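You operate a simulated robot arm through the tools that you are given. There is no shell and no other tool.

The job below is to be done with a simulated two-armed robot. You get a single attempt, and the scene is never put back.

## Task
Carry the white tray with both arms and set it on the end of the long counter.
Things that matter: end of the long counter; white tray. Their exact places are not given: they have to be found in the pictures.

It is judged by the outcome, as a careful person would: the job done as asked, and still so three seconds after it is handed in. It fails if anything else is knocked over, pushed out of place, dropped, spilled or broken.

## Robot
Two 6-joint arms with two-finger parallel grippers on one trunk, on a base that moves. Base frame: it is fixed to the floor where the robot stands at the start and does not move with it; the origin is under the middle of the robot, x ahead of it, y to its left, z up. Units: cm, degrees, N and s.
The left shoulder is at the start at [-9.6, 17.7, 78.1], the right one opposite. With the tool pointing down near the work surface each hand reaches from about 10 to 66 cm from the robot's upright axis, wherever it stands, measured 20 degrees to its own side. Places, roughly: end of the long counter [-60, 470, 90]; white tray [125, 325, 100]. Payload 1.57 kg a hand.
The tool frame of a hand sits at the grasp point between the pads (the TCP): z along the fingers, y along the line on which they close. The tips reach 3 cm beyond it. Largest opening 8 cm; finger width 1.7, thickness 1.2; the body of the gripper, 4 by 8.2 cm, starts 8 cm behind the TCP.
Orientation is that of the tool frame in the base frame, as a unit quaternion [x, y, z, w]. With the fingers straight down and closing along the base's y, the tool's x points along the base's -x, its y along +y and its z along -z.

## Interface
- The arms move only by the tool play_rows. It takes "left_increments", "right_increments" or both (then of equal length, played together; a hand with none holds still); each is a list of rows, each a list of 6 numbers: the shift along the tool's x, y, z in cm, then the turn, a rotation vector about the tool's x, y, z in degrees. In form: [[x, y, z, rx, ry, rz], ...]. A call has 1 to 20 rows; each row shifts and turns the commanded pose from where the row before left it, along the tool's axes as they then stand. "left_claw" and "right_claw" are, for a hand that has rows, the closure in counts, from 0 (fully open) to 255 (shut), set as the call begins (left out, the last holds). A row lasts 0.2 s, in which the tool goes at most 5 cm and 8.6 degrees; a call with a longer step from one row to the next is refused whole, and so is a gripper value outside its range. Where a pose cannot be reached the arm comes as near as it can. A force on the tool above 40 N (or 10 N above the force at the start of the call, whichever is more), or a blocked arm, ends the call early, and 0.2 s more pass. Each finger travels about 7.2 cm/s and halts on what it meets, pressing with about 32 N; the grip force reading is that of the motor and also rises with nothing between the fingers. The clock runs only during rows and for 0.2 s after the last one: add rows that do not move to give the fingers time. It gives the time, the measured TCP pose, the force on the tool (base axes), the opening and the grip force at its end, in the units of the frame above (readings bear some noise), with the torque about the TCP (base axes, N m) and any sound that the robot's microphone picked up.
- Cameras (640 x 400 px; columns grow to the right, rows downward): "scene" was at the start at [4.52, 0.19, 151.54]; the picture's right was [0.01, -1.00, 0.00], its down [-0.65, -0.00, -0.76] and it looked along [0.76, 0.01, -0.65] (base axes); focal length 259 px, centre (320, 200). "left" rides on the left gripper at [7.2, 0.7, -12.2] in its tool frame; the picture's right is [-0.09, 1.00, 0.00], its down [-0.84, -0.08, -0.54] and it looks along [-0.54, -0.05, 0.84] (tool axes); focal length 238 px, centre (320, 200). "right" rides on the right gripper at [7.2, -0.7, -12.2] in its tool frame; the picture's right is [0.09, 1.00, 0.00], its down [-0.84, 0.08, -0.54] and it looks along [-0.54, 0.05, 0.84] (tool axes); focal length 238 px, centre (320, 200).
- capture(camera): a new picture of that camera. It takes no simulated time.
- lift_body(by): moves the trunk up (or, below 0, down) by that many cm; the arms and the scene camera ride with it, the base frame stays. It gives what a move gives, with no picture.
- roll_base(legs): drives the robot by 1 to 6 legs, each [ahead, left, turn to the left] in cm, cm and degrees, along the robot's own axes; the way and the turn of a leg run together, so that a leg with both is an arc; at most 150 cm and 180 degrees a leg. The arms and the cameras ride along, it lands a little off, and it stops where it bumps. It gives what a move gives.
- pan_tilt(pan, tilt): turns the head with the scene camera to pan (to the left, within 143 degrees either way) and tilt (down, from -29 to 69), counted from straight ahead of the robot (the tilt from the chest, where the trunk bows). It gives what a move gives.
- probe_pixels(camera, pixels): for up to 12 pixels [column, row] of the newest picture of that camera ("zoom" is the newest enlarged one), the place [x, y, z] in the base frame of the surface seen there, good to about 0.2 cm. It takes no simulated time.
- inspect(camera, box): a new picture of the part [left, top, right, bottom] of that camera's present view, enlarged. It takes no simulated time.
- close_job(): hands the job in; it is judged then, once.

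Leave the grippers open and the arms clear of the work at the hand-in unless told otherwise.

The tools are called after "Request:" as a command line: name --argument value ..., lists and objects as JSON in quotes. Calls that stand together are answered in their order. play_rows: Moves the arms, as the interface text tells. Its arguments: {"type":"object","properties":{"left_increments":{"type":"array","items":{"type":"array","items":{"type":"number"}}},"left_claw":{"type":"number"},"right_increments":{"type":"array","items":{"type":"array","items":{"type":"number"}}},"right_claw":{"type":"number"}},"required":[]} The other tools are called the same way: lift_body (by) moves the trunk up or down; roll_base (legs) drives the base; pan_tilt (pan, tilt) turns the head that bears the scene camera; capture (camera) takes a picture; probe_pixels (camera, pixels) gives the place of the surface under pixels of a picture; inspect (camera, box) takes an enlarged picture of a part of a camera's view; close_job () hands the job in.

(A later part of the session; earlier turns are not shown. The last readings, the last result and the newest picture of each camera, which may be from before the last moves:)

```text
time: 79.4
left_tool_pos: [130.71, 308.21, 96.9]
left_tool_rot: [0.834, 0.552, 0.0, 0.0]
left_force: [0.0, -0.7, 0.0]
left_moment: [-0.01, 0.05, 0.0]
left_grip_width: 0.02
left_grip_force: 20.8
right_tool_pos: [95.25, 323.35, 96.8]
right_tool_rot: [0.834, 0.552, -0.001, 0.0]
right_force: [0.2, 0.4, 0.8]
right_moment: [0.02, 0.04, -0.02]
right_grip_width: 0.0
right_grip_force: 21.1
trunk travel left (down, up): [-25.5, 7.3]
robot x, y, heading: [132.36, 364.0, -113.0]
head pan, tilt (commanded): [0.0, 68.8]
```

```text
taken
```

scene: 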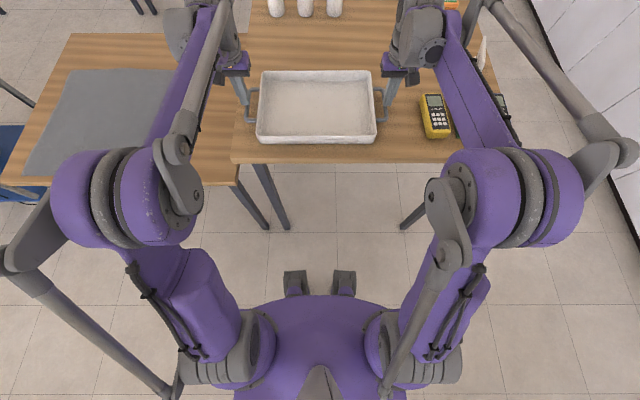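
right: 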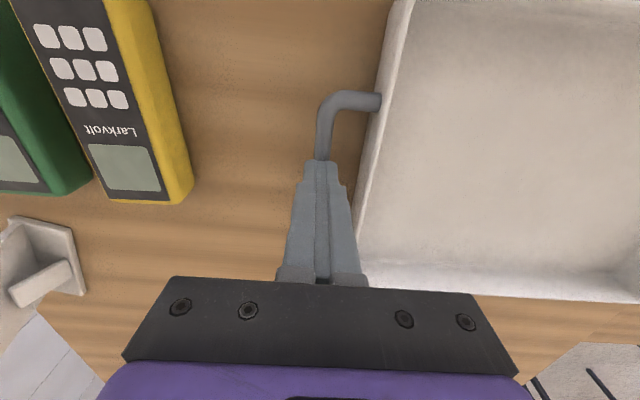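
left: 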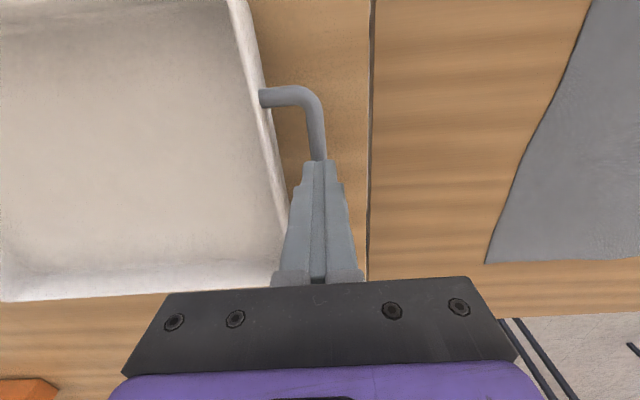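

Both grips slipped off the bars: the finger openings are 0 and the tray is still on the table. I raise both hands 2 cm, reopen the fingers, and measure where the tray is now.

Request:
play_rows --left_increments '[[0, 0, -1, 0, 0, 0], [0, 0, -1, 0, 0, 0], [0, 0, 0, 0, 0, 0]]' --right_increments '[[0, 0, -1, 0, 0, 0], [0, 0, -1, 0, 0, 0], [0, 0, 0, 0, 0, 0]]'

Request:
play_rows --left_increments '[[0, 0, 0, 0, 0, 0], [0, 0, 0, 0, 0, 0], [0, 0, 0, 0, 0, 0]]' --right_increments '[[0, 0, 0, 0, 0, 0], [0, 0, 0, 0, 0, 0], [0, 0, 0, 0, 0, 0]]' --left_claw 140 --right_claw 140

Request:
inspect --camera "left" --box '[200, 40, 440, 290]'

Request:
inspect --camera "right" --box '[200, 40, 440, 290]'

```text
time: 80.2
left_tool_pos: [130.68, 308.12, 98.97]
left_tool_rot: [0.834, 0.552, -0.001, 0.0]
left_force: [0.2, -0.3, -1.4]
left_moment: [-0.03, -0.03, 0.01]
left_grip_width: 0.01
left_grip_force: 21.3
right_tool_pos: [95.27, 323.35, 98.81]
right_tool_rot: [0.834, 0.552, 0.0, 0.0]
right_force: [-0.3, -0.3, -0.7]
right_moment: [0.01, 0.02, 0.01]
right_grip_width: 0.01
right_grip_force: 21.1
trunk travel left (down, up): [-25.5, 7.3]
robot x, y, heading: [132.34, 364.17, -113.0]
head pan, tilt (commanded): [0.0, 68.8]
```

```text
time: 81.0
left_tool_pos: [130.82, 308.11, 98.95]
left_tool_rot: [0.834, 0.552, -0.001, 0.0]
left_force: [-0.4, -0.7, 0.3]
left_moment: [-0.01, -0.03, 0.0]
left_grip_width: 3.63
left_grip_force: 0.0
right_tool_pos: [95.33, 323.34, 98.77]
right_tool_rot: [0.834, 0.552, 0.0, 0.0]
right_force: [0.5, 0.7, 0.5]
right_moment: [-0.03, -0.02, -0.01]
right_grip_width: 3.6
right_grip_force: 0.0
trunk travel left (down, up): [-25.5, 7.3]
robot x, y, heading: [132.06, 364.09, -113.0]
head pan, tilt (commanded): [0.0, 68.8]
```

```text
1.60 times, centred on (320, 165) of left
```

zoom: 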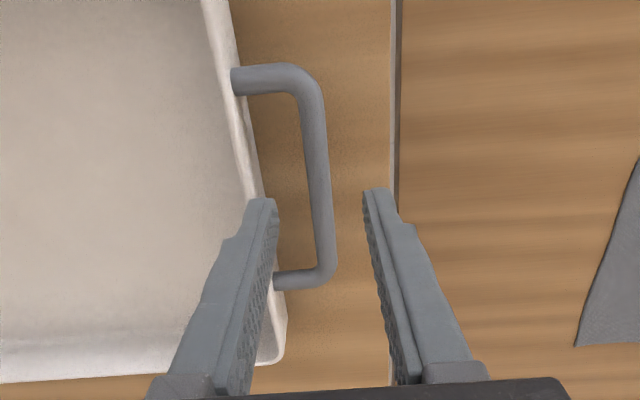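

```text
1.60 times, centred on (320, 165) of right
```

zoom: 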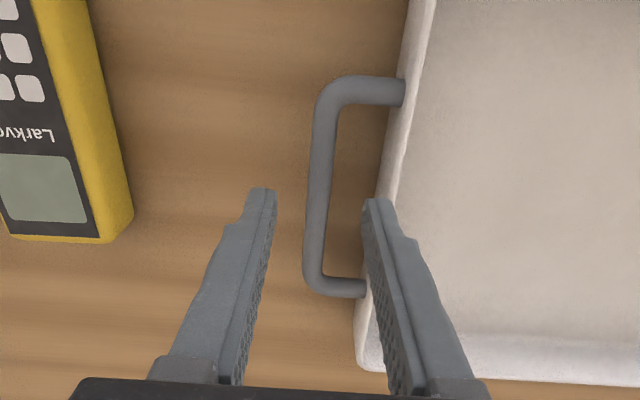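

The tray hasn't moved: the handles are where they were. I'll regrip deeper, with tips just above the table, and lift very slowly while reading the force to learn the weight and see if it slips.

Request:
play_rows --left_increments '[[0, 0, 1, 0, 0, 0], [0, 0, 1, 0, 0, 0], [0, 0, 1, 0, 0, 0], [0, 0, 1, 0, 0, 0], [0, 0, 1, 0, 0, 0], [0, 0, 0.6, 0, 0, 0], [0, 0, 0, 0, 0, 0]]' --right_increments '[[0, 0, 1, 0, 0, 0], [0, 0, 1, 0, 0, 0], [0, 0, 1, 0, 0, 0], [0, 0, 1, 0, 0, 0], [0, 0, 1, 0, 0, 0], [0, 0, 0.45, 0, 0, 0], [0, 0, 0, 0, 0, 0]]'

Request:
play_rows --left_increments '[[0, 0, 0, 0, 0, 0], [0, 0, 0, 0, 0, 0], [0, 0, 0, 0, 0, 0], [0, 0, 0, 0, 0, 0], [0, 0, 0, 0, 0, 0]]' --right_increments '[[0, 0, 0, 0, 0, 0], [0, 0, 0, 0, 0, 0], [0, 0, 0, 0, 0, 0], [0, 0, 0, 0, 0, 0], [0, 0, 0, 0, 0, 0]]' --left_claw 255 --right_claw 255

```text
time: 82.6
left_tool_pos: [130.75, 308.11, 93.24]
left_tool_rot: [0.834, 0.553, 0.0, 0.001]
left_force: [-0.7, 0.0, -0.2]
left_moment: [0.01, 0.0, 0.02]
left_grip_width: 3.59
left_grip_force: 0.0
right_tool_pos: [95.04, 323.5, 93.25]
right_tool_rot: [0.834, 0.552, 0.0, 0.0]
right_force: [-0.2, 0.1, 0.2]
right_moment: [-0.02, -0.01, 0.0]
right_grip_width: 3.6
right_grip_force: 0.0
trunk travel left (down, up): [-25.5, 7.3]
robot x, y, heading: [132.39, 363.77, -113.2]
head pan, tilt (commanded): [0.0, 68.8]
```

```text
time: 83.8
left_tool_pos: [130.7, 308.07, 93.19]
left_tool_rot: [0.835, 0.551, -0.001, -0.001]
left_force: [-15.8, 6.8, -0.1]
left_moment: [0.0, 0.07, 0.12]
left_grip_width: 1.09
left_grip_force: 29.2
right_tool_pos: [95.21, 323.53, 93.31]
right_tool_rot: [0.833, 0.553, 0.001, 0.001]
right_force: [16.6, -6.6, 0.3]
right_moment: [-0.03, -0.03, 0.08]
right_grip_width: 1.14
right_grip_force: 29.0
trunk travel left (down, up): [-25.5, 7.3]
robot x, y, heading: [132.67, 363.8, -113.2]
head pan, tilt (commanded): [0.0, 68.8]
```

Gripped again (width 1.1 cm). Now a tiny slow lift of 0.4 cm with both hands, reading the vertical force.

Request:
play_rows --left_increments '[[0, -0.1, 0, 0, 0, 0], [0, 0, -0.1, 0, 0, 0], [0, 0, -0.1, 0, 0, 0], [0, 0, 0, 0, 0, 0]]' --right_increments '[[0, 0.1, 0, 0, 0, 0], [0, 0, -0.1, 0, 0, 0], [0, 0, -0.1, 0, 0, 0], [0, 0, 0, 0, 0, 0]]'

Request:
play_rows --left_increments '[[0, 0, -0.1, 0, 0, 0], [0, 0, -0.1, 0, 0, 0], [0, 0, 0, 0, 0, 0]]' --right_increments '[[0, 0, -0.1, 0, 0, 0], [0, 0, -0.1, 0, 0, 0], [0, 0, 0, 0, 0, 0]]'

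```text
time: 84.8
left_tool_pos: [130.75, 308.2, 93.43]
left_tool_rot: [0.834, 0.552, 0.0, 0.0]
left_force: [-12.1, 4.0, -2.5]
left_moment: [-0.01, 0.07, 0.17]
left_grip_width: 1.16
left_grip_force: 28.9
right_tool_pos: [95.03, 323.32, 93.45]
right_tool_rot: [0.834, 0.552, 0.0, 0.0]
right_force: [11.8, -4.6, -1.9]
right_moment: [0.08, -0.08, 0.15]
right_grip_width: 1.16
right_grip_force: 28.9
trunk travel left (down, up): [-25.5, 7.3]
robot x, y, heading: [132.83, 363.92, -113.0]
head pan, tilt (commanded): [0.0, 68.8]
```

```text
time: 85.6
left_tool_pos: [130.71, 308.23, 93.8]
left_tool_rot: [0.834, 0.551, 0.0, -0.001]
left_force: [-12.2, 5.2, -1.4]
left_moment: [0.08, -0.01, 0.13]
left_grip_width: 1.13
left_grip_force: 28.8
right_tool_pos: [95.18, 323.35, 93.66]
right_tool_rot: [0.834, 0.552, 0.0, 0.0]
right_force: [11.5, -3.2, -2.5]
right_moment: [-0.03, -0.05, 0.14]
right_grip_width: 1.15
right_grip_force: 28.9
trunk travel left (down, up): [-25.5, 7.3]
robot x, y, heading: [132.43, 363.79, -113.2]
head pan, tilt (commanded): [0.0, 68.8]
```

The vertical force is just ~2 N per hand. Either the tray is light and rising or the bars slip; I check the tray's height.

Request:
capture --camera "scene"

Request:
capture --camera "left"

Request:
capture --camera "right"

Request:
inspect --camera "scene" --box '[240, 50, 400, 150]'

```text
taken
```

scene: 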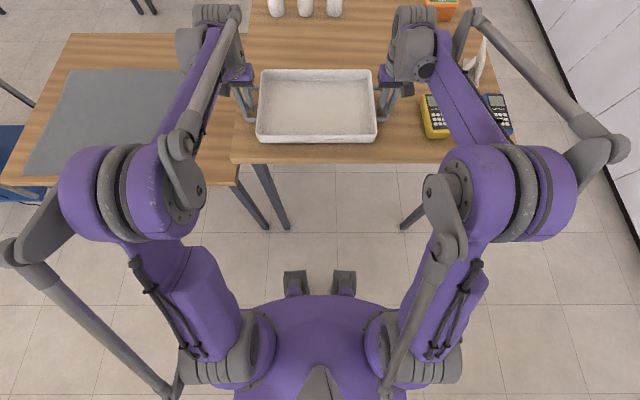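

```text
taken
```

left: 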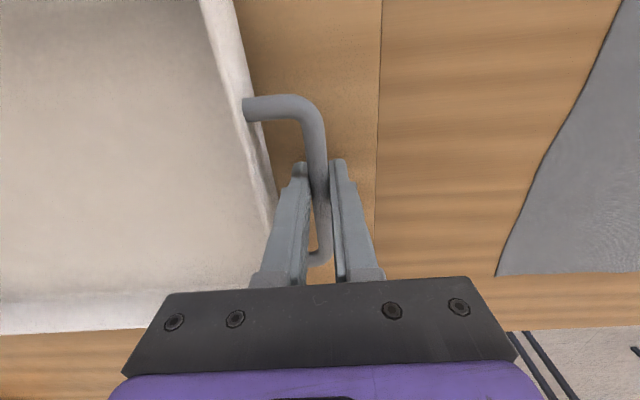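

```text
taken
```

right: 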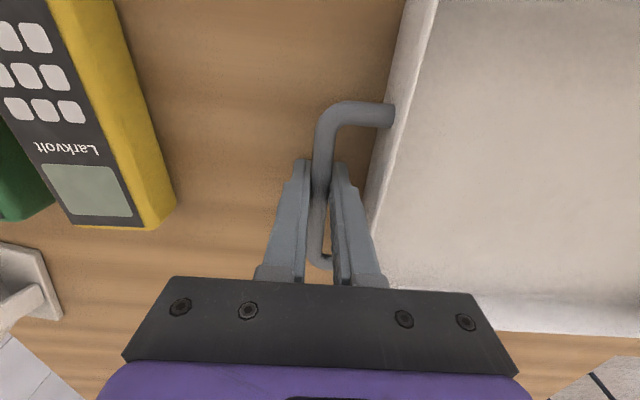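

```text
4.00 times, centred on (320, 100) of scene
```

zoom: 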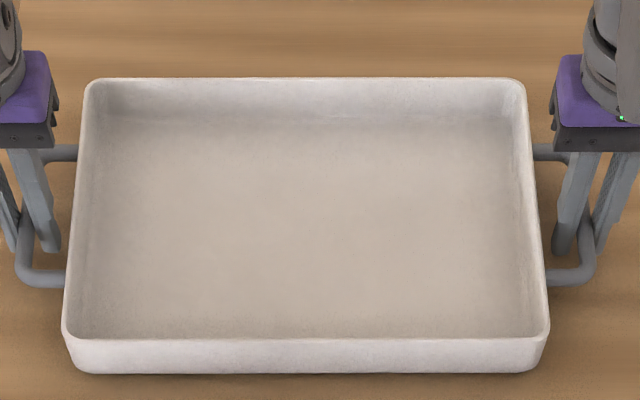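

Request:
probe_pixels --camera "zoom" --pixels '[[66, 330], [546, 332], [90, 83], [518, 84], [30, 277], [592, 275], [300, 230], [300, 339], [560, 150], [60, 152]]'

```text
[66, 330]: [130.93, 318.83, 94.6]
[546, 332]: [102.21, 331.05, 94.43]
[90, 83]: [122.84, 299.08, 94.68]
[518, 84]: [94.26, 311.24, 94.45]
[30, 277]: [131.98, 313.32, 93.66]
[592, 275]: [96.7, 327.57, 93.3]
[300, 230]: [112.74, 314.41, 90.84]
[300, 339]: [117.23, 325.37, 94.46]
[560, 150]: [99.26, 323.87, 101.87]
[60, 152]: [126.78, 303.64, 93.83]
```

The tray's rim rose from ~93.9 to ~94.55 and its floor from 90.5 to 90.84, so it's light (~2 N per hand) and holds at slow speed. I keep lifting slowly, 1 cm more.

Request:
play_rows --left_increments '[[0, 0, -0.1, 0, 0, 0], [0, 0, -0.1, 0, 0, 0], [0, 0, -0.1, 0, 0, 0], [0, 0, -0.1, 0, 0, 0], [0, 0, -0.1, 0, 0, 0], [0, 0, -0.1, 0, 0, 0], [0, 0, -0.1, 0, 0, 0], [0, 0, -0.1, 0, 0, 0], [0, 0, -0.1, 0, 0, 0], [0, 0, -0.1, 0, 0, 0]]' --right_increments '[[0, 0, -0.1, 0, 0, 0], [0, 0, -0.1, 0, 0, 0], [0, 0, -0.1, 0, 0, 0], [0, 0, -0.1, 0, 0, 0], [0, 0, -0.1, 0, 0, 0], [0, 0, -0.1, 0, 0, 0], [0, 0, -0.1, 0, 0, 0], [0, 0, -0.1, 0, 0, 0], [0, 0, -0.1, 0, 0, 0], [0, 0, -0.1, 0, 0, 0]]'

Request:
inspect --camera "scene" --box '[240, 50, 400, 150]'

Request:
probe_pixels --camera "zoom" --pixels '[[66, 330], [546, 332], [90, 83], [518, 84], [300, 230], [300, 339]]'

```text
time: 87.8
left_tool_pos: [130.79, 308.22, 94.77]
left_tool_rot: [0.834, 0.552, 0.0, 0.0]
left_force: [-0.2, -0.9, -2.7]
left_moment: [0.0, -0.01, 0.13]
left_grip_width: 1.17
left_grip_force: 29.0
right_tool_pos: [95.24, 323.34, 94.84]
right_tool_rot: [0.834, 0.551, 0.0, 0.001]
right_force: [-0.2, 0.4, -0.8]
right_moment: [0.05, 0.01, 0.11]
right_grip_width: 1.15
right_grip_force: 28.8
trunk travel left (down, up): [-25.5, 7.3]
robot x, y, heading: [132.31, 364.41, -112.9]
head pan, tilt (commanded): [0.0, 68.8]
```

```text
4.00 times, centred on (320, 100) of scene
```

zoom: 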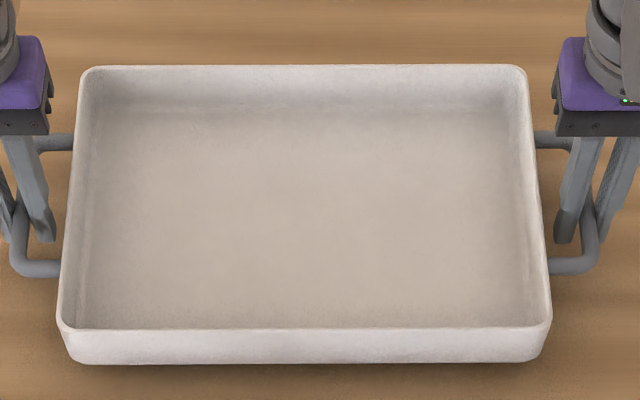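

```text
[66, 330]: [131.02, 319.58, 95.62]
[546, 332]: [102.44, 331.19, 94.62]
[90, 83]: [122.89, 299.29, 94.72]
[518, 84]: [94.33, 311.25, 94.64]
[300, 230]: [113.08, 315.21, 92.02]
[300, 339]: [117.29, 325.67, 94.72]
```

The tray follows the hands (floor now at 92.0). To be secure, I lift a bit more and then tilt the hands outward around the round bars, so the lower-outer fingers come under the bars. First another 1.6 cm up.

Request:
play_rows --left_increments '[[0, 0, -0.1, 0, 0, 0], [0, 0, -0.2, 0, 0, 0], [0, 0, -0.2, 0, 0, 0], [0, 0, -0.2, 0, 0, 0], [0, 0, -0.2, 0, 0, 0], [0, 0, -0.2, 0, 0, 0], [0, 0, -0.2, 0, 0, 0], [0, 0, -0.2, 0, 0, 0], [0, 0, -0.1, 0, 0, 0], [0, 0, 0, 0, 0, 0]]' --right_increments '[[0, 0, -0.1, 0, 0, 0], [0, 0, -0.2, 0, 0, 0], [0, 0, -0.2, 0, 0, 0], [0, 0, -0.2, 0, 0, 0], [0, 0, -0.2, 0, 0, 0], [0, 0, -0.2, 0, 0, 0], [0, 0, -0.2, 0, 0, 0], [0, 0, -0.2, 0, 0, 0], [0, 0, -0.1, 0, 0, 0], [0, 0, 0, 0, 0, 0]]'

Request:
inspect --camera "scene" --box '[240, 50, 400, 150]'

Request:
probe_pixels --camera "zoom" --pixels '[[150, 150], [450, 150], [120, 280], [480, 280], [300, 215], [300, 325]]'

Request:
inspect --camera "left" --box '[200, 40, 440, 290]'

Request:
inspect --camera "right" --box '[200, 40, 440, 290]'

```text
time: 90.0
left_tool_pos: [130.69, 308.23, 96.19]
left_tool_rot: [0.834, 0.552, 0.001, 0.0]
left_force: [4.6, -2.4, -0.2]
left_moment: [-0.05, -0.07, 0.17]
left_grip_width: 1.13
left_grip_force: 28.5
right_tool_pos: [95.22, 323.27, 96.41]
right_tool_rot: [0.834, 0.552, 0.001, -0.001]
right_force: [-3.9, 2.3, -1.7]
right_moment: [0.05, -0.02, 0.17]
right_grip_width: 1.13
right_grip_force: 28.8
trunk travel left (down, up): [-25.5, 7.3]
robot x, y, heading: [132.21, 364.28, -112.8]
head pan, tilt (commanded): [0.0, 68.8]
```

```text
4.00 times, centred on (320, 100) of scene
```

zoom: 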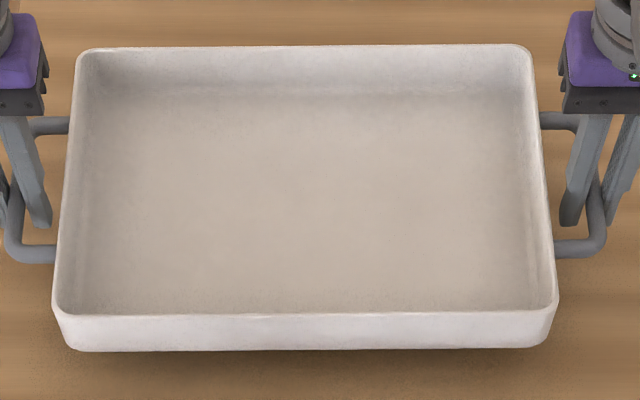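

```text
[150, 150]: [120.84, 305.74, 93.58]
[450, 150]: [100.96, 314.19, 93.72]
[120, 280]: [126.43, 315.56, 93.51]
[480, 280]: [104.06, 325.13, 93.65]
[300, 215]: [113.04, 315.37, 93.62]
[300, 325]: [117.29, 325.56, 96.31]
```

```text
1.60 times, centred on (320, 165) of left
```

zoom: 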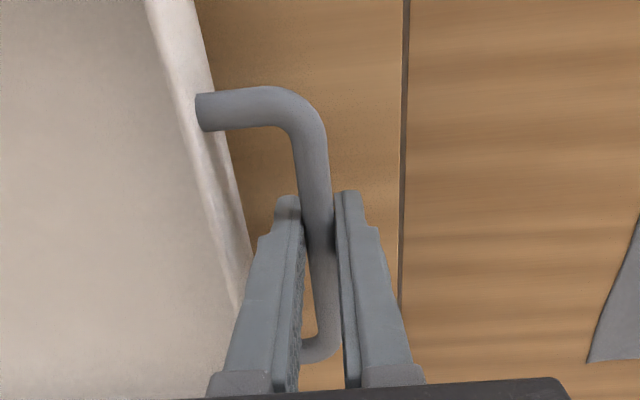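

```text
1.60 times, centred on (320, 165) of right
```

zoom: 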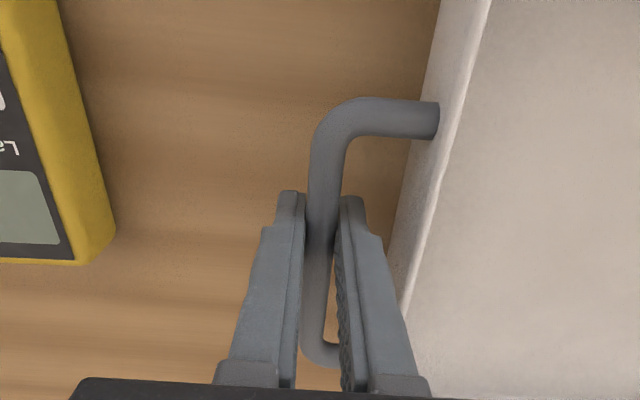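

No slip so far: the tray's floor rose 3.1 cm with the hands. Now I tilt both hands slowly outward by 20° about the bars, so that the fingers point down and inward under the bars.

Request:
play_rows --left_increments '[[0, 0.016, 0, 2, 0, 0], [0, 0.016, 0, 2, 0, 0], [0, 0.016, 0, 2, 0, 0], [0, 0.016, 0, 2, 0, 0], [0, 0.016, 0, 2, 0, 0], [0, 0, 0, 0, 0, 0]]' --right_increments '[[0, -0.016, 0, -2, 0, 0], [0, -0.016, 0, -2, 0, 0], [0, -0.016, 0, -2, 0, 0], [0, -0.016, 0, -2, 0, 0], [0, -0.016, 0, -2, 0, 0], [0, 0, 0, 0, 0, 0]]'

Request:
inspect --camera "scene" --box '[240, 50, 400, 150]'

Request:
probe_pixels --camera "zoom" --pixels '[[150, 150], [450, 150], [120, 280], [480, 280], [300, 215]]'

```text
time: 91.4
left_tool_pos: [130.83, 308.12, 96.33]
left_tool_rot: [0.831, 0.549, -0.048, -0.072]
left_force: [6.1, -3.4, -1.5]
left_moment: [-0.03, 0.0, 0.13]
left_grip_width: 1.14
left_grip_force: 29.2
right_tool_pos: [95.12, 323.41, 96.23]
right_tool_rot: [0.831, 0.549, 0.049, 0.073]
right_force: [-6.2, 2.9, -2.1]
right_moment: [0.04, 0.02, 0.15]
right_grip_width: 1.15
right_grip_force: 28.8
trunk travel left (down, up): [-25.5, 7.3]
robot x, y, heading: [132.14, 364.29, -113.0]
head pan, tilt (commanded): [0.0, 68.8]
```

```text
4.00 times, centred on (320, 100) of scene
```

zoom: 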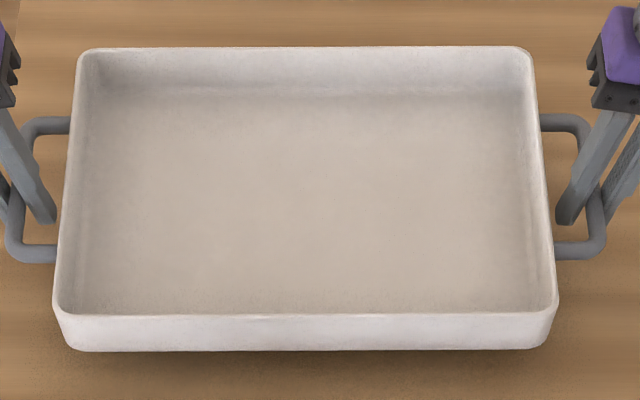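

```text
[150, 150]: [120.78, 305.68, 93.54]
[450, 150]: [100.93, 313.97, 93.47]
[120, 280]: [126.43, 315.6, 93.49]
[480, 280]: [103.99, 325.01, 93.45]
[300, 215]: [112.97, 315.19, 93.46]
```

The 10° tilt worked: the tray stayed level at 93.5 and the forces are small. I tilt on by another 20°.

Request:
play_rows --left_increments '[[0, 0.016, 0, 2, 0, 0], [0, 0.016, 0, 2, 0, 0], [0, 0.016, 0, 2, 0, 0], [0, 0.016, 0, 2, 0, 0], [0, 0.016, 0, 2, 0, 0], [0, 0.016, 0, 2, 0, 0], [0, 0.016, 0, 2, 0, 0], [0, 0.016, 0, 2, 0, 0], [0, 0.016, 0, 2, 0, 0], [0, 0.016, 0, 2, 0, 0], [0, 0, 0, 0, 0, 0]]' --right_increments '[[0, -0.016, 0, -2, 0, 0], [0, -0.016, 0, -2, 0, 0], [0, -0.016, 0, -2, 0, 0], [0, -0.016, 0, -2, 0, 0], [0, -0.016, 0, -2, 0, 0], [0, -0.016, 0, -2, 0, 0], [0, -0.016, 0, -2, 0, 0], [0, -0.016, 0, -2, 0, 0], [0, -0.016, 0, -2, 0, 0], [0, -0.016, 0, -2, 0, 0], [0, 0, 0, 0, 0, 0]]'

Request:
capture --camera "scene"

Request:
inspect --camera "scene" --box '[220, 40, 420, 165]'

Request:
capture --camera "left"

Request:
capture --camera "right"

Request:
probe_pixels --camera "zoom" --pixels '[[200, 140], [440, 140], [170, 250], [470, 250], [320, 200]]'

```text
time: 93.8
left_tool_pos: [131.08, 308.11, 96.26]
left_tool_rot: [0.805, 0.534, -0.143, -0.215]
left_force: [21.5, -10.4, -1.5]
left_moment: [-0.15, -0.11, 0.22]
left_grip_width: 1.13
left_grip_force: 29.5
right_tool_pos: [94.78, 323.4, 96.25]
right_tool_rot: [0.805, 0.534, 0.142, 0.216]
right_force: [-20.6, 11.3, -1.6]
right_moment: [0.15, 0.09, 0.3]
right_grip_width: 1.14
right_grip_force: 28.4
trunk travel left (down, up): [-25.5, 7.3]
robot x, y, heading: [132.45, 364.16, -112.8]
head pan, tilt (commanded): [0.0, 68.8]
```

```text
taken
```

scene: 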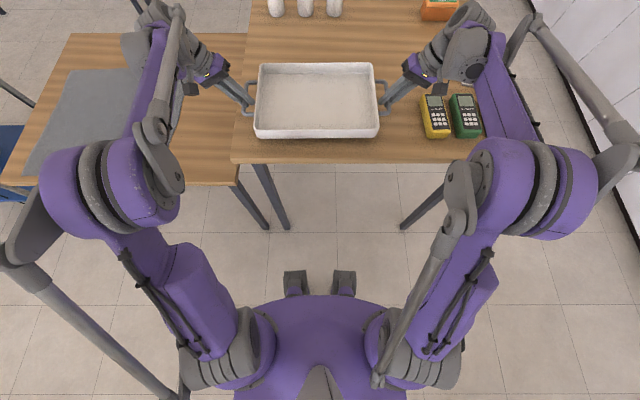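

```text
3.20 times, centred on (320, 102) of scene
```

zoom: 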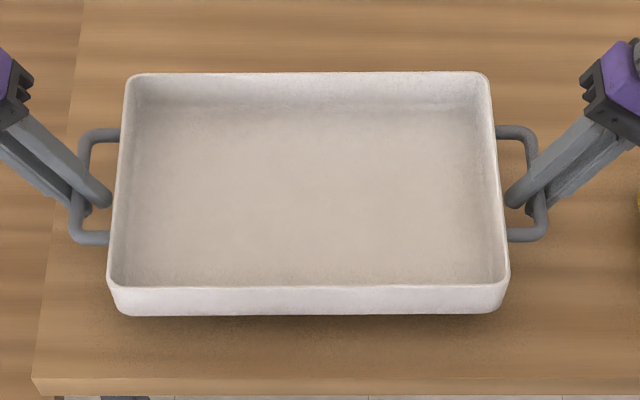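

```text
taken
```

left: 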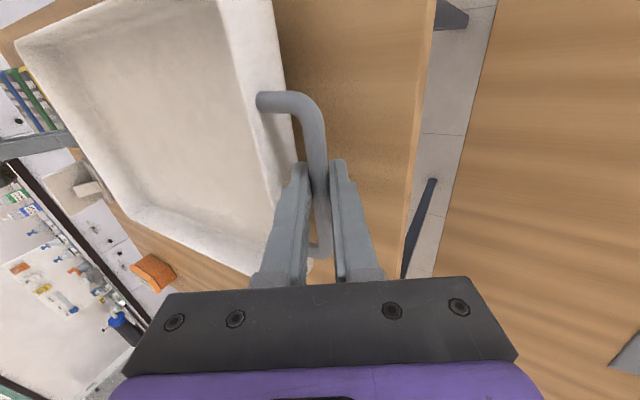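

```text
taken
```

right: 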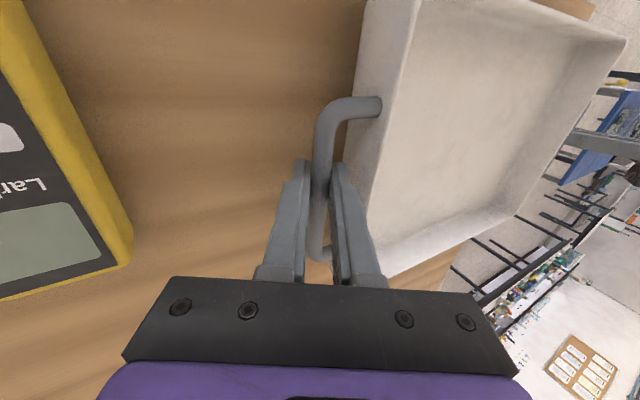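

```text
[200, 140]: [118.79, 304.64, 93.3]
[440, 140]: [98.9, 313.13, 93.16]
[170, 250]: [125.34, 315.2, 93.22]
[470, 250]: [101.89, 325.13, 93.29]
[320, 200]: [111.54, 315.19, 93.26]
```

Both hands are now tilted 30° with the bars cradled; the tray stays level. They press inward with ~24 N, so I ease out 0.12 cm each and then lift slowly by 2 cm.

Request:
play_rows --left_increments '[[0, 0.104, -0.06, 0, 0, 0], [0, 0, 0, 0, 0, 0], [0, -0.05, -0.087, 0, 0, 0], [0, -0.1, -0.173, 0, 0, 0], [0, -0.1, -0.173, 0, 0, 0], [0, -0.1, -0.173, 0, 0, 0], [0, -0.1, -0.173, 0, 0, 0], [0, -0.1, -0.173, 0, 0, 0], [0, -0.1, -0.173, 0, 0, 0], [0, -0.1, -0.173, 0, 0, 0], [0, -0.1, -0.173, 0, 0, 0], [0, -0.1, -0.173, 0, 0, 0], [0, -0.05, -0.087, 0, 0, 0], [0, 0, 0, 0, 0, 0]]' --right_increments '[[0, -0.104, -0.06, 0, 0, 0], [0, 0, 0, 0, 0, 0], [0, 0.05, -0.087, 0, 0, 0], [0, 0.1, -0.173, 0, 0, 0], [0, 0.1, -0.173, 0, 0, 0], [0, 0.1, -0.173, 0, 0, 0], [0, 0.1, -0.173, 0, 0, 0], [0, 0.1, -0.173, 0, 0, 0], [0, 0.1, -0.173, 0, 0, 0], [0, 0.1, -0.173, 0, 0, 0], [0, 0.1, -0.173, 0, 0, 0], [0, 0.1, -0.173, 0, 0, 0], [0, 0.05, -0.087, 0, 0, 0], [0, 0, 0, 0, 0, 0]]'

Request:
inspect --camera "scene" --box '[220, 40, 420, 165]'

Request:
probe_pixels --camera "zoom" --pixels '[[200, 140], [440, 140], [170, 250], [470, 250], [320, 200]]'

```text
time: 96.8
left_tool_pos: [131.04, 308.03, 98.13]
left_tool_rot: [0.805, 0.534, -0.143, -0.215]
left_force: [14.0, -6.7, -2.1]
left_moment: [-0.04, -0.11, 0.13]
left_grip_width: 1.16
left_grip_force: 28.9
right_tool_pos: [94.8, 323.47, 98.24]
right_tool_rot: [0.806, 0.534, 0.142, 0.215]
right_force: [-14.0, 7.0, -2.4]
right_moment: [0.09, 0.08, 0.15]
right_grip_width: 1.16
right_grip_force: 28.5
trunk travel left (down, up): [-25.5, 7.3]
robot x, y, heading: [132.44, 364.2, -113.2]
head pan, tilt (commanded): [0.0, 68.8]
```

```text
3.20 times, centred on (320, 102) of scene
```

zoom: 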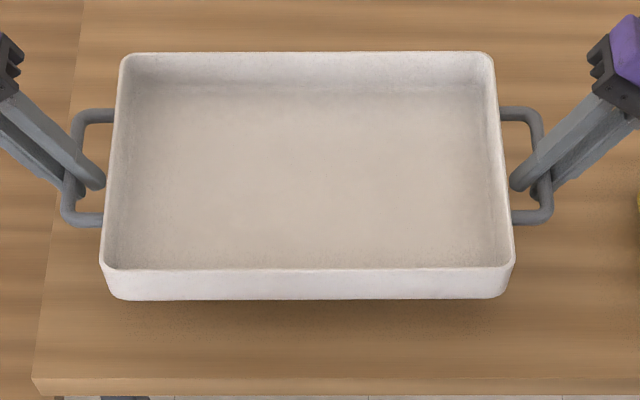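

```text
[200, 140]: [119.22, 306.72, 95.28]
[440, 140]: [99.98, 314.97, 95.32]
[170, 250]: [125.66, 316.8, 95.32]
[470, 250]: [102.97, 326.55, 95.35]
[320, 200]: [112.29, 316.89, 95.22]
```

The tray is level at 95.3 and holds well. I lift another 4 cm slowly.

Request:
play_rows --left_increments '[[0, -0.05, -0.087, 0, 0, 0], [0, -0.1, -0.173, 0, 0, 0], [0, -0.12, -0.208, 0, 0, 0], [0, -0.12, -0.208, 0, 0, 0], [0, -0.12, -0.208, 0, 0, 0], [0, -0.12, -0.208, 0, 0, 0], [0, -0.12, -0.208, 0, 0, 0], [0, -0.12, -0.208, 0, 0, 0], [0, -0.12, -0.208, 0, 0, 0], [0, -0.12, -0.208, 0, 0, 0], [0, -0.12, -0.208, 0, 0, 0], [0, -0.12, -0.208, 0, 0, 0], [0, -0.12, -0.208, 0, 0, 0], [0, -0.12, -0.208, 0, 0, 0], [0, -0.12, -0.208, 0, 0, 0], [0, -0.12, -0.208, 0, 0, 0], [0, -0.12, -0.208, 0, 0, 0], [0, -0.1, -0.173, 0, 0, 0], [0, -0.05, -0.087, 0, 0, 0], [0, 0, 0, 0, 0, 0]]' --right_increments '[[0, 0.05, -0.087, 0, 0, 0], [0, 0.1, -0.173, 0, 0, 0], [0, 0.12, -0.208, 0, 0, 0], [0, 0.12, -0.208, 0, 0, 0], [0, 0.12, -0.208, 0, 0, 0], [0, 0.12, -0.208, 0, 0, 0], [0, 0.12, -0.208, 0, 0, 0], [0, 0.12, -0.208, 0, 0, 0], [0, 0.12, -0.208, 0, 0, 0], [0, 0.12, -0.208, 0, 0, 0], [0, 0.12, -0.208, 0, 0, 0], [0, 0.12, -0.208, 0, 0, 0], [0, 0.12, -0.208, 0, 0, 0], [0, 0.12, -0.208, 0, 0, 0], [0, 0.12, -0.208, 0, 0, 0], [0, 0.12, -0.208, 0, 0, 0], [0, 0.12, -0.208, 0, 0, 0], [0, 0.1, -0.173, 0, 0, 0], [0, 0.05, -0.087, 0, 0, 0], [0, 0, 0, 0, 0, 0]]'

Request:
capture --camera "scene"

Request:
probe_pixels --camera "scene" --pixels '[[280, 75], [360, 75], [275, 115], [365, 115], [320, 95]]'

```text
time: 101.0
left_tool_pos: [131.12, 308.02, 102.4]
left_tool_rot: [0.806, 0.533, -0.142, -0.216]
left_force: [6.6, -3.9, -1.5]
left_moment: [-0.08, -0.01, 0.26]
left_grip_width: 1.15
left_grip_force: 29.2
right_tool_pos: [94.86, 323.48, 102.36]
right_tool_rot: [0.805, 0.534, 0.142, 0.216]
right_force: [-6.5, 4.1, -1.4]
right_moment: [0.11, 0.01, 0.2]
right_grip_width: 1.16
right_grip_force: 28.7
trunk travel left (down, up): [-25.5, 7.3]
robot x, y, heading: [131.98, 364.41, -113.1]
head pan, tilt (commanded): [0.0, 68.8]
```

```text
taken
```

scene: 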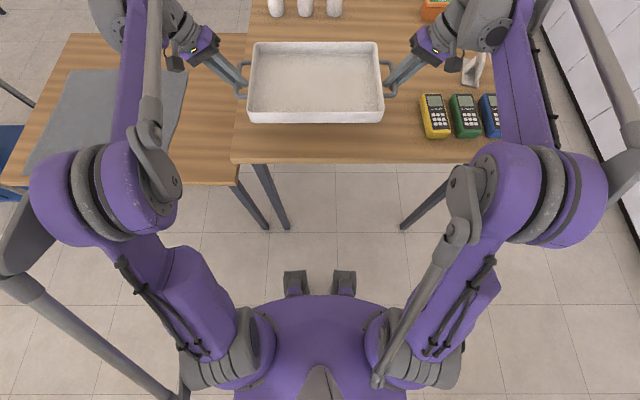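

```text
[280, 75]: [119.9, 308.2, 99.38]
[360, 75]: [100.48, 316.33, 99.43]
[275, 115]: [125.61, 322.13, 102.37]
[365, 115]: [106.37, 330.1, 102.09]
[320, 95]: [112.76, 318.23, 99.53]
```

The tray is level at 99.4 and firmly held (1.15 cm on both bars). I make a short test drive, 6 cm back, to see how the grip takes the base's motion.

Request:
roll_base --legs '[[-6, 0, 0]]'

Request:
capture --camera "scene"

Request:
probe_pixels --camera "scene" --pixels '[[280, 75], [360, 75], [275, 115], [365, 115], [320, 95]]'

```text
time: 101.9
left_tool_pos: [133.38, 313.52, 102.54]
left_tool_rot: [0.805, 0.533, -0.143, -0.217]
left_force: [7.3, -4.2, -1.9]
left_moment: [-0.04, -0.03, 0.25]
left_grip_width: 1.15
left_grip_force: 29.3
right_tool_pos: [97.21, 328.84, 102.42]
right_tool_rot: [0.805, 0.533, 0.144, 0.216]
right_force: [-6.3, 4.3, -1.6]
right_moment: [0.02, 0.06, 0.16]
right_grip_width: 1.15
right_grip_force: 28.4
trunk travel left (down, up): [-25.5, 7.3]
robot x, y, heading: [134.64, 369.28, -112.9]
head pan, tilt (commanded): [0.0, 68.8]
```

```text
taken
```

scene: 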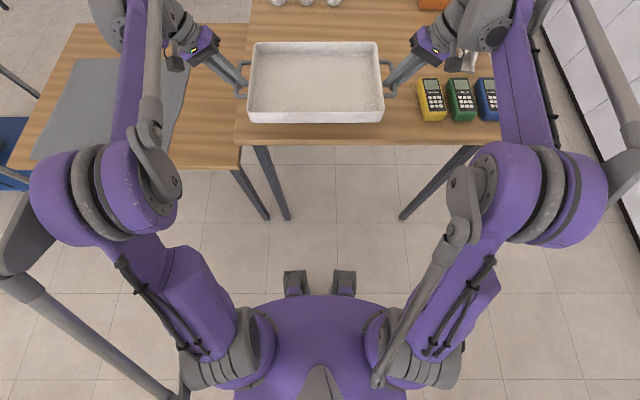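

```text
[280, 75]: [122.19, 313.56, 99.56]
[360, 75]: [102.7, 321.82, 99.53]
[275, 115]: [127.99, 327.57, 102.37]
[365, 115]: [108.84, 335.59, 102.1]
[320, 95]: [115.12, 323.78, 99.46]
```

The tray didn't shift at all in the hands. I back off 19 cm more so the tray clears the table.

Request:
roll_base --legs '[[-19, 0, 0]]'

Request:
pan_tilt --pan -60 --tilt 25

Request:
capture --camera "scene"

```text
time: 103.5
left_tool_pos: [140.79, 331.2, 102.56]
left_tool_rot: [0.807, 0.532, -0.143, -0.215]
left_force: [-1.1, -0.6, -1.8]
left_moment: [-0.02, 0.0, 0.2]
left_grip_width: 1.13
left_grip_force: 28.5
right_tool_pos: [104.58, 346.62, 102.47]
right_tool_rot: [0.806, 0.532, 0.143, 0.216]
right_force: [0.2, 0.9, -1.7]
right_moment: [0.07, 0.01, 0.19]
right_grip_width: 1.17
right_grip_force: 28.9
trunk travel left (down, up): [-25.5, 7.3]
robot x, y, heading: [142.3, 387.02, -113.2]
head pan, tilt (commanded): [0.0, 68.8]
```

```text
time: 104.8
left_tool_pos: [140.73, 331.13, 102.35]
left_tool_rot: [0.806, 0.532, -0.143, -0.217]
left_force: [-1.4, -0.4, -1.3]
left_moment: [0.02, -0.01, 0.19]
left_grip_width: 1.16
left_grip_force: 29.0
right_tool_pos: [104.54, 346.58, 102.37]
right_tool_rot: [0.806, 0.532, 0.142, 0.216]
right_force: [1.1, 1.3, -1.3]
right_moment: [0.02, -0.01, 0.17]
right_grip_width: 1.15
right_grip_force: 28.8
trunk travel left (down, up): [-25.5, 7.3]
robot x, y, heading: [142.07, 387.17, -113.3]
head pan, tilt (commanded): [-60.0, 25.0]
```

```text
taken
```

scene: 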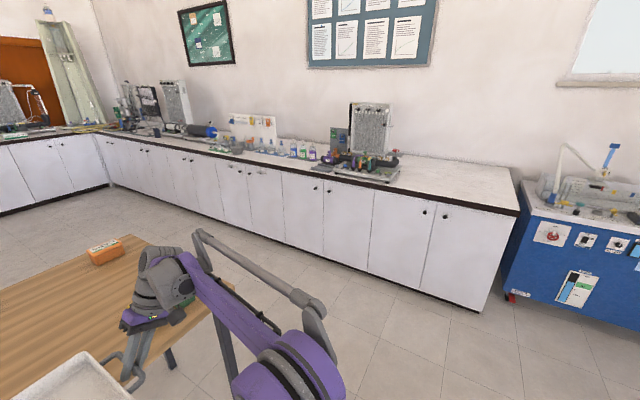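

The grip is steady. From here the counter's free end is clear at (400-515, 155-210), with the machine to its left and the blue cart to its right. I probe the boundaries.

Request:
probe_pixels --camera "scene" --pixels '[[519, 213], [440, 197], [400, 183], [508, 168], [396, 153], [390, 110], [398, 175], [395, 155], [530, 195], [560, 205], [545, 190], [450, 175]]'

Request:
inspect --camera "scene" --box '[310, 90, 640, 296]'

```text
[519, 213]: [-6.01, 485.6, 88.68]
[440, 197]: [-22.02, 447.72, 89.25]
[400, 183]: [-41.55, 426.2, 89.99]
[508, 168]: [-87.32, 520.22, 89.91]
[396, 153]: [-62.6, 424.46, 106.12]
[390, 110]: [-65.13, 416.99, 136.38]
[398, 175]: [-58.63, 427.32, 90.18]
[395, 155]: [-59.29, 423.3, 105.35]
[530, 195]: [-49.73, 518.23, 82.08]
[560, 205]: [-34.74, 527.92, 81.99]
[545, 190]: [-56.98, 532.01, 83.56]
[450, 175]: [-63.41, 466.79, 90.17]
```

```text
1.94 times, centred on (475, 193) of scene
```

zoom: 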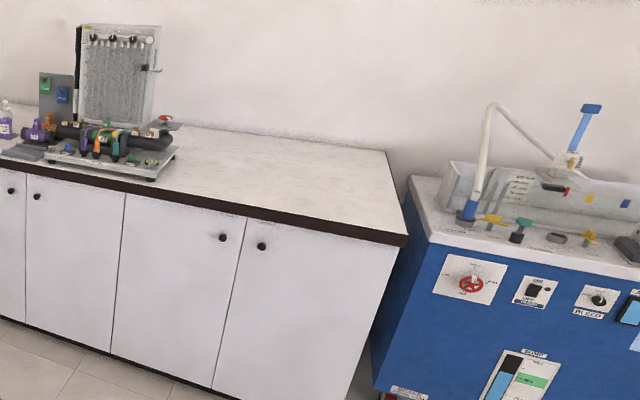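

The counter's end edge is at the far right of the free area, and the machine's base ends ~75 cm before it, so the tray fits with room for both hands. I turn right about 90° to face the counter; nothing is within the swept circle at that height.

Request:
roll_base --legs '[[0, 0, -45], [0, 0, -44.7]]'

Request:
pan_tilt --pan 0 --tilt 40

Request:
capture --camera "scene"

```text
time: 109.3
left_tool_pos: [86.23, 389.06, 102.58]
left_tool_rot: [0.946, -0.197, 0.052, -0.253]
left_force: [-0.8, 0.3, -2.4]
left_moment: [-0.08, -0.09, 0.13]
left_grip_width: 1.13
left_grip_force: 28.5
right_tool_pos: [101.75, 425.04, 102.3]
right_tool_rot: [0.946, -0.196, -0.053, 0.253]
right_force: [0.4, -0.3, -2.6]
right_moment: [0.04, 0.06, 0.12]
right_grip_width: 1.15
right_grip_force: 29.1
trunk travel left (down, up): [-25.5, 7.3]
robot x, y, heading: [142.51, 386.61, 156.6]
head pan, tilt (commanded): [-60.0, 25.0]
```

```text
time: 110.6
left_tool_pos: [86.2, 388.85, 102.5]
left_tool_rot: [0.946, -0.196, 0.052, -0.253]
left_force: [0.2, 0.7, -2.7]
left_moment: [-0.02, 0.0, 0.14]
left_grip_width: 1.14
left_grip_force: 28.9
right_tool_pos: [101.87, 425.04, 102.39]
right_tool_rot: [0.946, -0.197, -0.052, 0.254]
right_force: [0.5, -0.8, -1.3]
right_moment: [0.0, -0.01, 0.16]
right_grip_width: 1.16
right_grip_force: 28.9
trunk travel left (down, up): [-25.5, 7.3]
robot x, y, heading: [142.02, 387.16, 156.7]
head pan, tilt (commanded): [0.0, 40.0]
```

```text
taken
```

scene: 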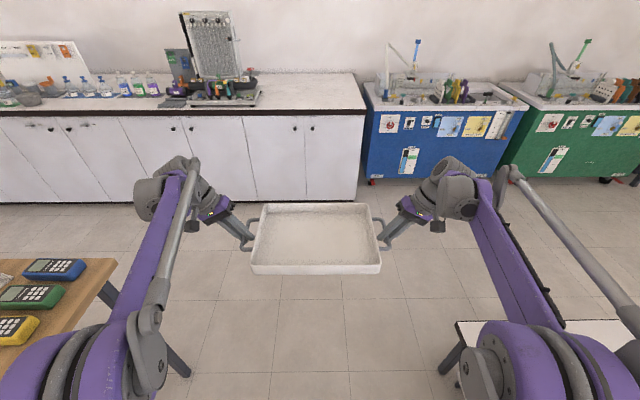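

I'm now facing the counter squarely with the level tray in front, and the free counter end is straight ahead at (265-365, 75-110). I drive 100 cm ahead with a tiny heading correction.

Request:
roll_base --legs '[[0, 0, 0.4], [100, 0, 0]]'

Request:
capture --camera "scene"

```text
time: 116.2
left_tool_pos: [-6.75, 429.14, 102.59]
left_tool_rot: [0.946, -0.198, 0.053, -0.253]
left_force: [-0.8, 0.2, -2.3]
left_moment: [-0.03, -0.06, 0.16]
left_grip_width: 1.15
left_grip_force: 28.9
right_tool_pos: [8.99, 465.11, 102.34]
right_tool_rot: [0.945, -0.198, -0.053, 0.254]
right_force: [0.3, 0.0, -1.4]
right_moment: [0.03, 0.02, 0.07]
right_grip_width: 1.13
right_grip_force: 28.0
trunk travel left (down, up): [-25.5, 7.3]
robot x, y, heading: [49.23, 427.55, 156.3]
head pan, tilt (commanded): [0.0, 40.0]
```

```text
taken
```

scene: 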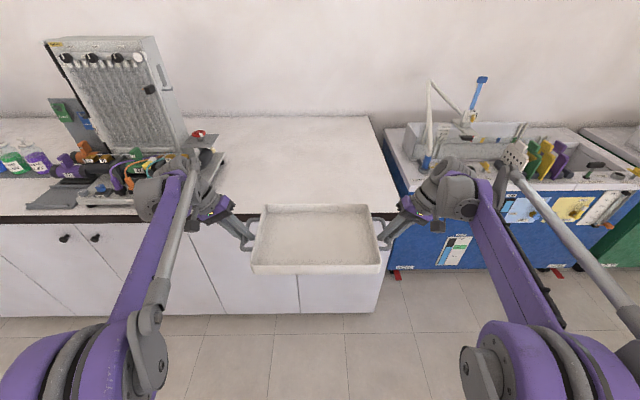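

The tray is about to come over the counter with 9 cm of height to spare. I check the clearance between my left wrist (about (150-235, 165-230)) and the machine's right end, and the right wrist and the cart's apparatus.

Request:
probe_pixels --camera "scene" --pixels '[[215, 210], [190, 200], [150, 195], [180, 168], [195, 165], [223, 160], [205, 152], [198, 134], [160, 60], [150, 90], [225, 178], [140, 170]]'

Request:
probe_pixels --camera "scene" --pixels '[[425, 210], [460, 185], [435, 130], [427, 162], [405, 155], [475, 110], [455, 165], [395, 210], [370, 120], [450, 135]]'

```text
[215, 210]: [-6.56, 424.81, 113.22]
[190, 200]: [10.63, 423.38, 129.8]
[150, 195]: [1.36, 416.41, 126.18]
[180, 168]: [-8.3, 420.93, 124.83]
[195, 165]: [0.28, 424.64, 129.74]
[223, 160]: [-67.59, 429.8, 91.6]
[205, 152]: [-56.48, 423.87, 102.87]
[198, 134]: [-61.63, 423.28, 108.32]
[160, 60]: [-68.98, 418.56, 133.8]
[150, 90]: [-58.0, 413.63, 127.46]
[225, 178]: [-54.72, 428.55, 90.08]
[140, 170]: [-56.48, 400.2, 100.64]
```

```text
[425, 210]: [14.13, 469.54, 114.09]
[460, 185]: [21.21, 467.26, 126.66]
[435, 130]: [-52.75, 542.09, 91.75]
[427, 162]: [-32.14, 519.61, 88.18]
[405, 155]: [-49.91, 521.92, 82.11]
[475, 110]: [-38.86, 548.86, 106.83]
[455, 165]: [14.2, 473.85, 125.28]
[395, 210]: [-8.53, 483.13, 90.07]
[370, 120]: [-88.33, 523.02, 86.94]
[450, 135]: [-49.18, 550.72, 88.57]
```

Clearances are fine: the left wrist passes ~10 cm or more from the machine and higher, and the right wrist stays ~30 cm from the cart's hose. I correct the heading by 0.6° and go ahead 30 cm.

Request:
roll_base --legs '[[0, 0, 0.6], [30, 0, 0]]'

Request:
capture --camera "scene"

```text
time: 118.6
left_tool_pos: [-34.67, 440.29, 102.52]
left_tool_rot: [0.946, -0.193, 0.052, -0.254]
left_force: [0.2, 0.6, -2.3]
left_moment: [-0.02, -0.02, 0.2]
left_grip_width: 1.1
left_grip_force: 28.7
right_tool_pos: [-19.3, 476.65, 102.33]
right_tool_rot: [0.947, -0.192, -0.051, 0.253]
right_force: [0.6, -0.8, -1.9]
right_moment: [0.02, -0.01, 0.18]
right_grip_width: 1.16
right_grip_force: 28.4
trunk travel left (down, up): [-25.5, 7.3]
robot x, y, heading: [21.57, 439.01, 157.0]
head pan, tilt (commanded): [0.0, 40.0]
```

```text
taken
```

scene: 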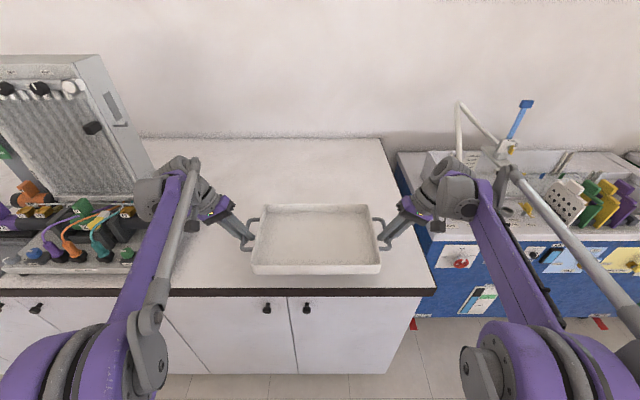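

The tray is over the counter now. I look down to check the distance from my base to the cabinet front.

Request:
pan_tilt --pan 0 --tilt 69

Request:
capture --camera "scene"

Request:
probe_pixels --camera "scene" --pixels '[[293, 268], [344, 268], [320, 200], [320, 180], [320, 225], [250, 240], [400, 240]]'

```text
time: 119.5
left_tool_pos: [-34.56, 440.46, 102.47]
left_tool_rot: [0.947, -0.193, 0.051, -0.253]
left_force: [-0.9, 1.5, -2.6]
left_moment: [-0.05, -0.08, 0.12]
left_grip_width: 1.13
left_grip_force: 29.3
right_tool_pos: [-19.1, 476.63, 102.43]
right_tool_rot: [0.946, -0.193, -0.052, 0.254]
right_force: [0.3, -1.2, -1.8]
right_moment: [0.02, 0.05, 0.1]
right_grip_width: 1.14
right_grip_force: 29.5
trunk travel left (down, up): [-25.5, 7.3]
robot x, y, heading: [21.97, 439.15, 157.0]
head pan, tilt (commanded): [0.0, 68.8]
```

```text
taken
```

scene: 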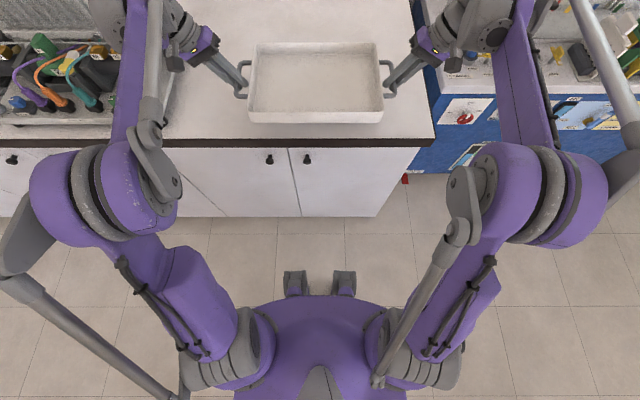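

```text
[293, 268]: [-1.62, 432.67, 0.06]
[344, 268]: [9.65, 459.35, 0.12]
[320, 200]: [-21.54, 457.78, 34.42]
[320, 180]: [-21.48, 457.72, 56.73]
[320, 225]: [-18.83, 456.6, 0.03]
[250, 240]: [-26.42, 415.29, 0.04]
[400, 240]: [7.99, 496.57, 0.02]
```

The cabinet front is ~47 cm ahead of my axis and my front reaches ~14 cm, so 18 cm more is safe. I advance 18 cm.

Request:
roll_base --legs '[[18, 0, 0]]'

Request:
capture --camera "scene"

```text
time: 121.0
left_tool_pos: [-51.23, 447.28, 102.52]
left_tool_rot: [0.947, -0.192, 0.052, -0.253]
left_force: [-0.8, 1.2, -1.8]
left_moment: [0.0, -0.02, 0.2]
left_grip_width: 1.12
left_grip_force: 28.9
right_tool_pos: [-35.84, 483.61, 102.33]
right_tool_rot: [0.946, -0.193, -0.052, 0.254]
right_force: [1.2, -0.2, -2.0]
right_moment: [0.0, 0.0, 0.2]
right_grip_width: 1.13
right_grip_force: 28.5
trunk travel left (down, up): [-25.5, 7.3]
robot x, y, heading: [5.14, 446.07, 157.1]
head pan, tilt (commanded): [0.0, 68.8]
```

```text
taken
```

scene: 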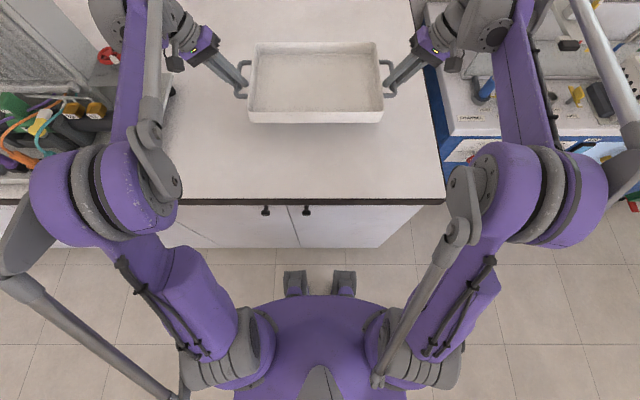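

The tray's centre is now ~27 cm in from the counter's front edge and ~33 cm from its end. I extend both arms together 5 cm further in, gently.

Request:
play_rows --left_increments '[[-0.2, 0, 0, 0, 0, 0], [-0.4, 0, 0, 0, 0, 0], [-0.4, 0, 0, 0, 0, 0], [-0.4, 0, 0, 0, 0, 0], [-0.4, 0, 0, 0, 0, 0], [-0.4, 0, 0, 0, 0, 0], [-0.4, 0, 0, 0, 0, 0], [-0.4, 0, 0, 0, 0, 0], [-0.4, 0, 0, 0, 0, 0], [-0.4, 0, 0, 0, 0, 0], [-0.4, 0, 0, 0, 0, 0], [-0.4, 0, 0, 0, 0, 0], [-0.4, 0, 0, 0, 0, 0], [0, 0, 0, 0, 0, 0]]' --right_increments '[[-0.2, 0, 0, 0, 0, 0], [-0.4, 0, 0, 0, 0, 0], [-0.4, 0, 0, 0, 0, 0], [-0.4, 0, 0, 0, 0, 0], [-0.4, 0, 0, 0, 0, 0], [-0.4, 0, 0, 0, 0, 0], [-0.4, 0, 0, 0, 0, 0], [-0.4, 0, 0, 0, 0, 0], [-0.4, 0, 0, 0, 0, 0], [-0.4, 0, 0, 0, 0, 0], [-0.4, 0, 0, 0, 0, 0], [-0.4, 0, 0, 0, 0, 0], [-0.4, 0, 0, 0, 0, 0], [0, 0, 0, 0, 0, 0]]'

Request:
capture --camera "scene"

Request:
probe_pixels --camera "scene" --pixels '[[280, 60], [360, 60], [275, 95], [365, 95], [320, 75]]'

```text
time: 124.0
left_tool_pos: [-55.83, 449.34, 102.58]
left_tool_rot: [0.946, -0.192, 0.051, -0.254]
left_force: [-2.6, -2.5, -2.3]
left_moment: [0.08, 0.24, 0.33]
left_grip_width: 1.13
left_grip_force: 28.8
right_tool_pos: [-40.41, 485.51, 102.31]
right_tool_rot: [0.947, -0.192, -0.051, 0.253]
right_force: [3.0, 1.6, -1.3]
right_moment: [-0.07, -0.26, 0.32]
right_grip_width: 1.13
right_grip_force: 28.9
trunk travel left (down, up): [-25.5, 7.3]
robot x, y, heading: [4.85, 446.54, 157.2]
head pan, tilt (commanded): [0.0, 68.8]
```

```text
taken
```

scene: 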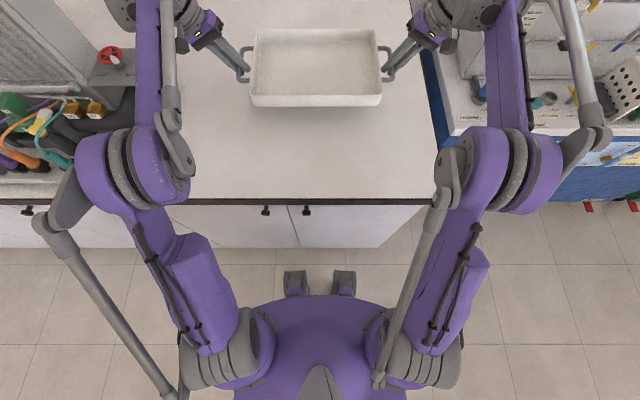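

```text
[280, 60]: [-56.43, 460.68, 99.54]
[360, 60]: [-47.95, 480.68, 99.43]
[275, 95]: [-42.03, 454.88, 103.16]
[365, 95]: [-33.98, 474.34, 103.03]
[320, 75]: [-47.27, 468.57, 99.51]
```

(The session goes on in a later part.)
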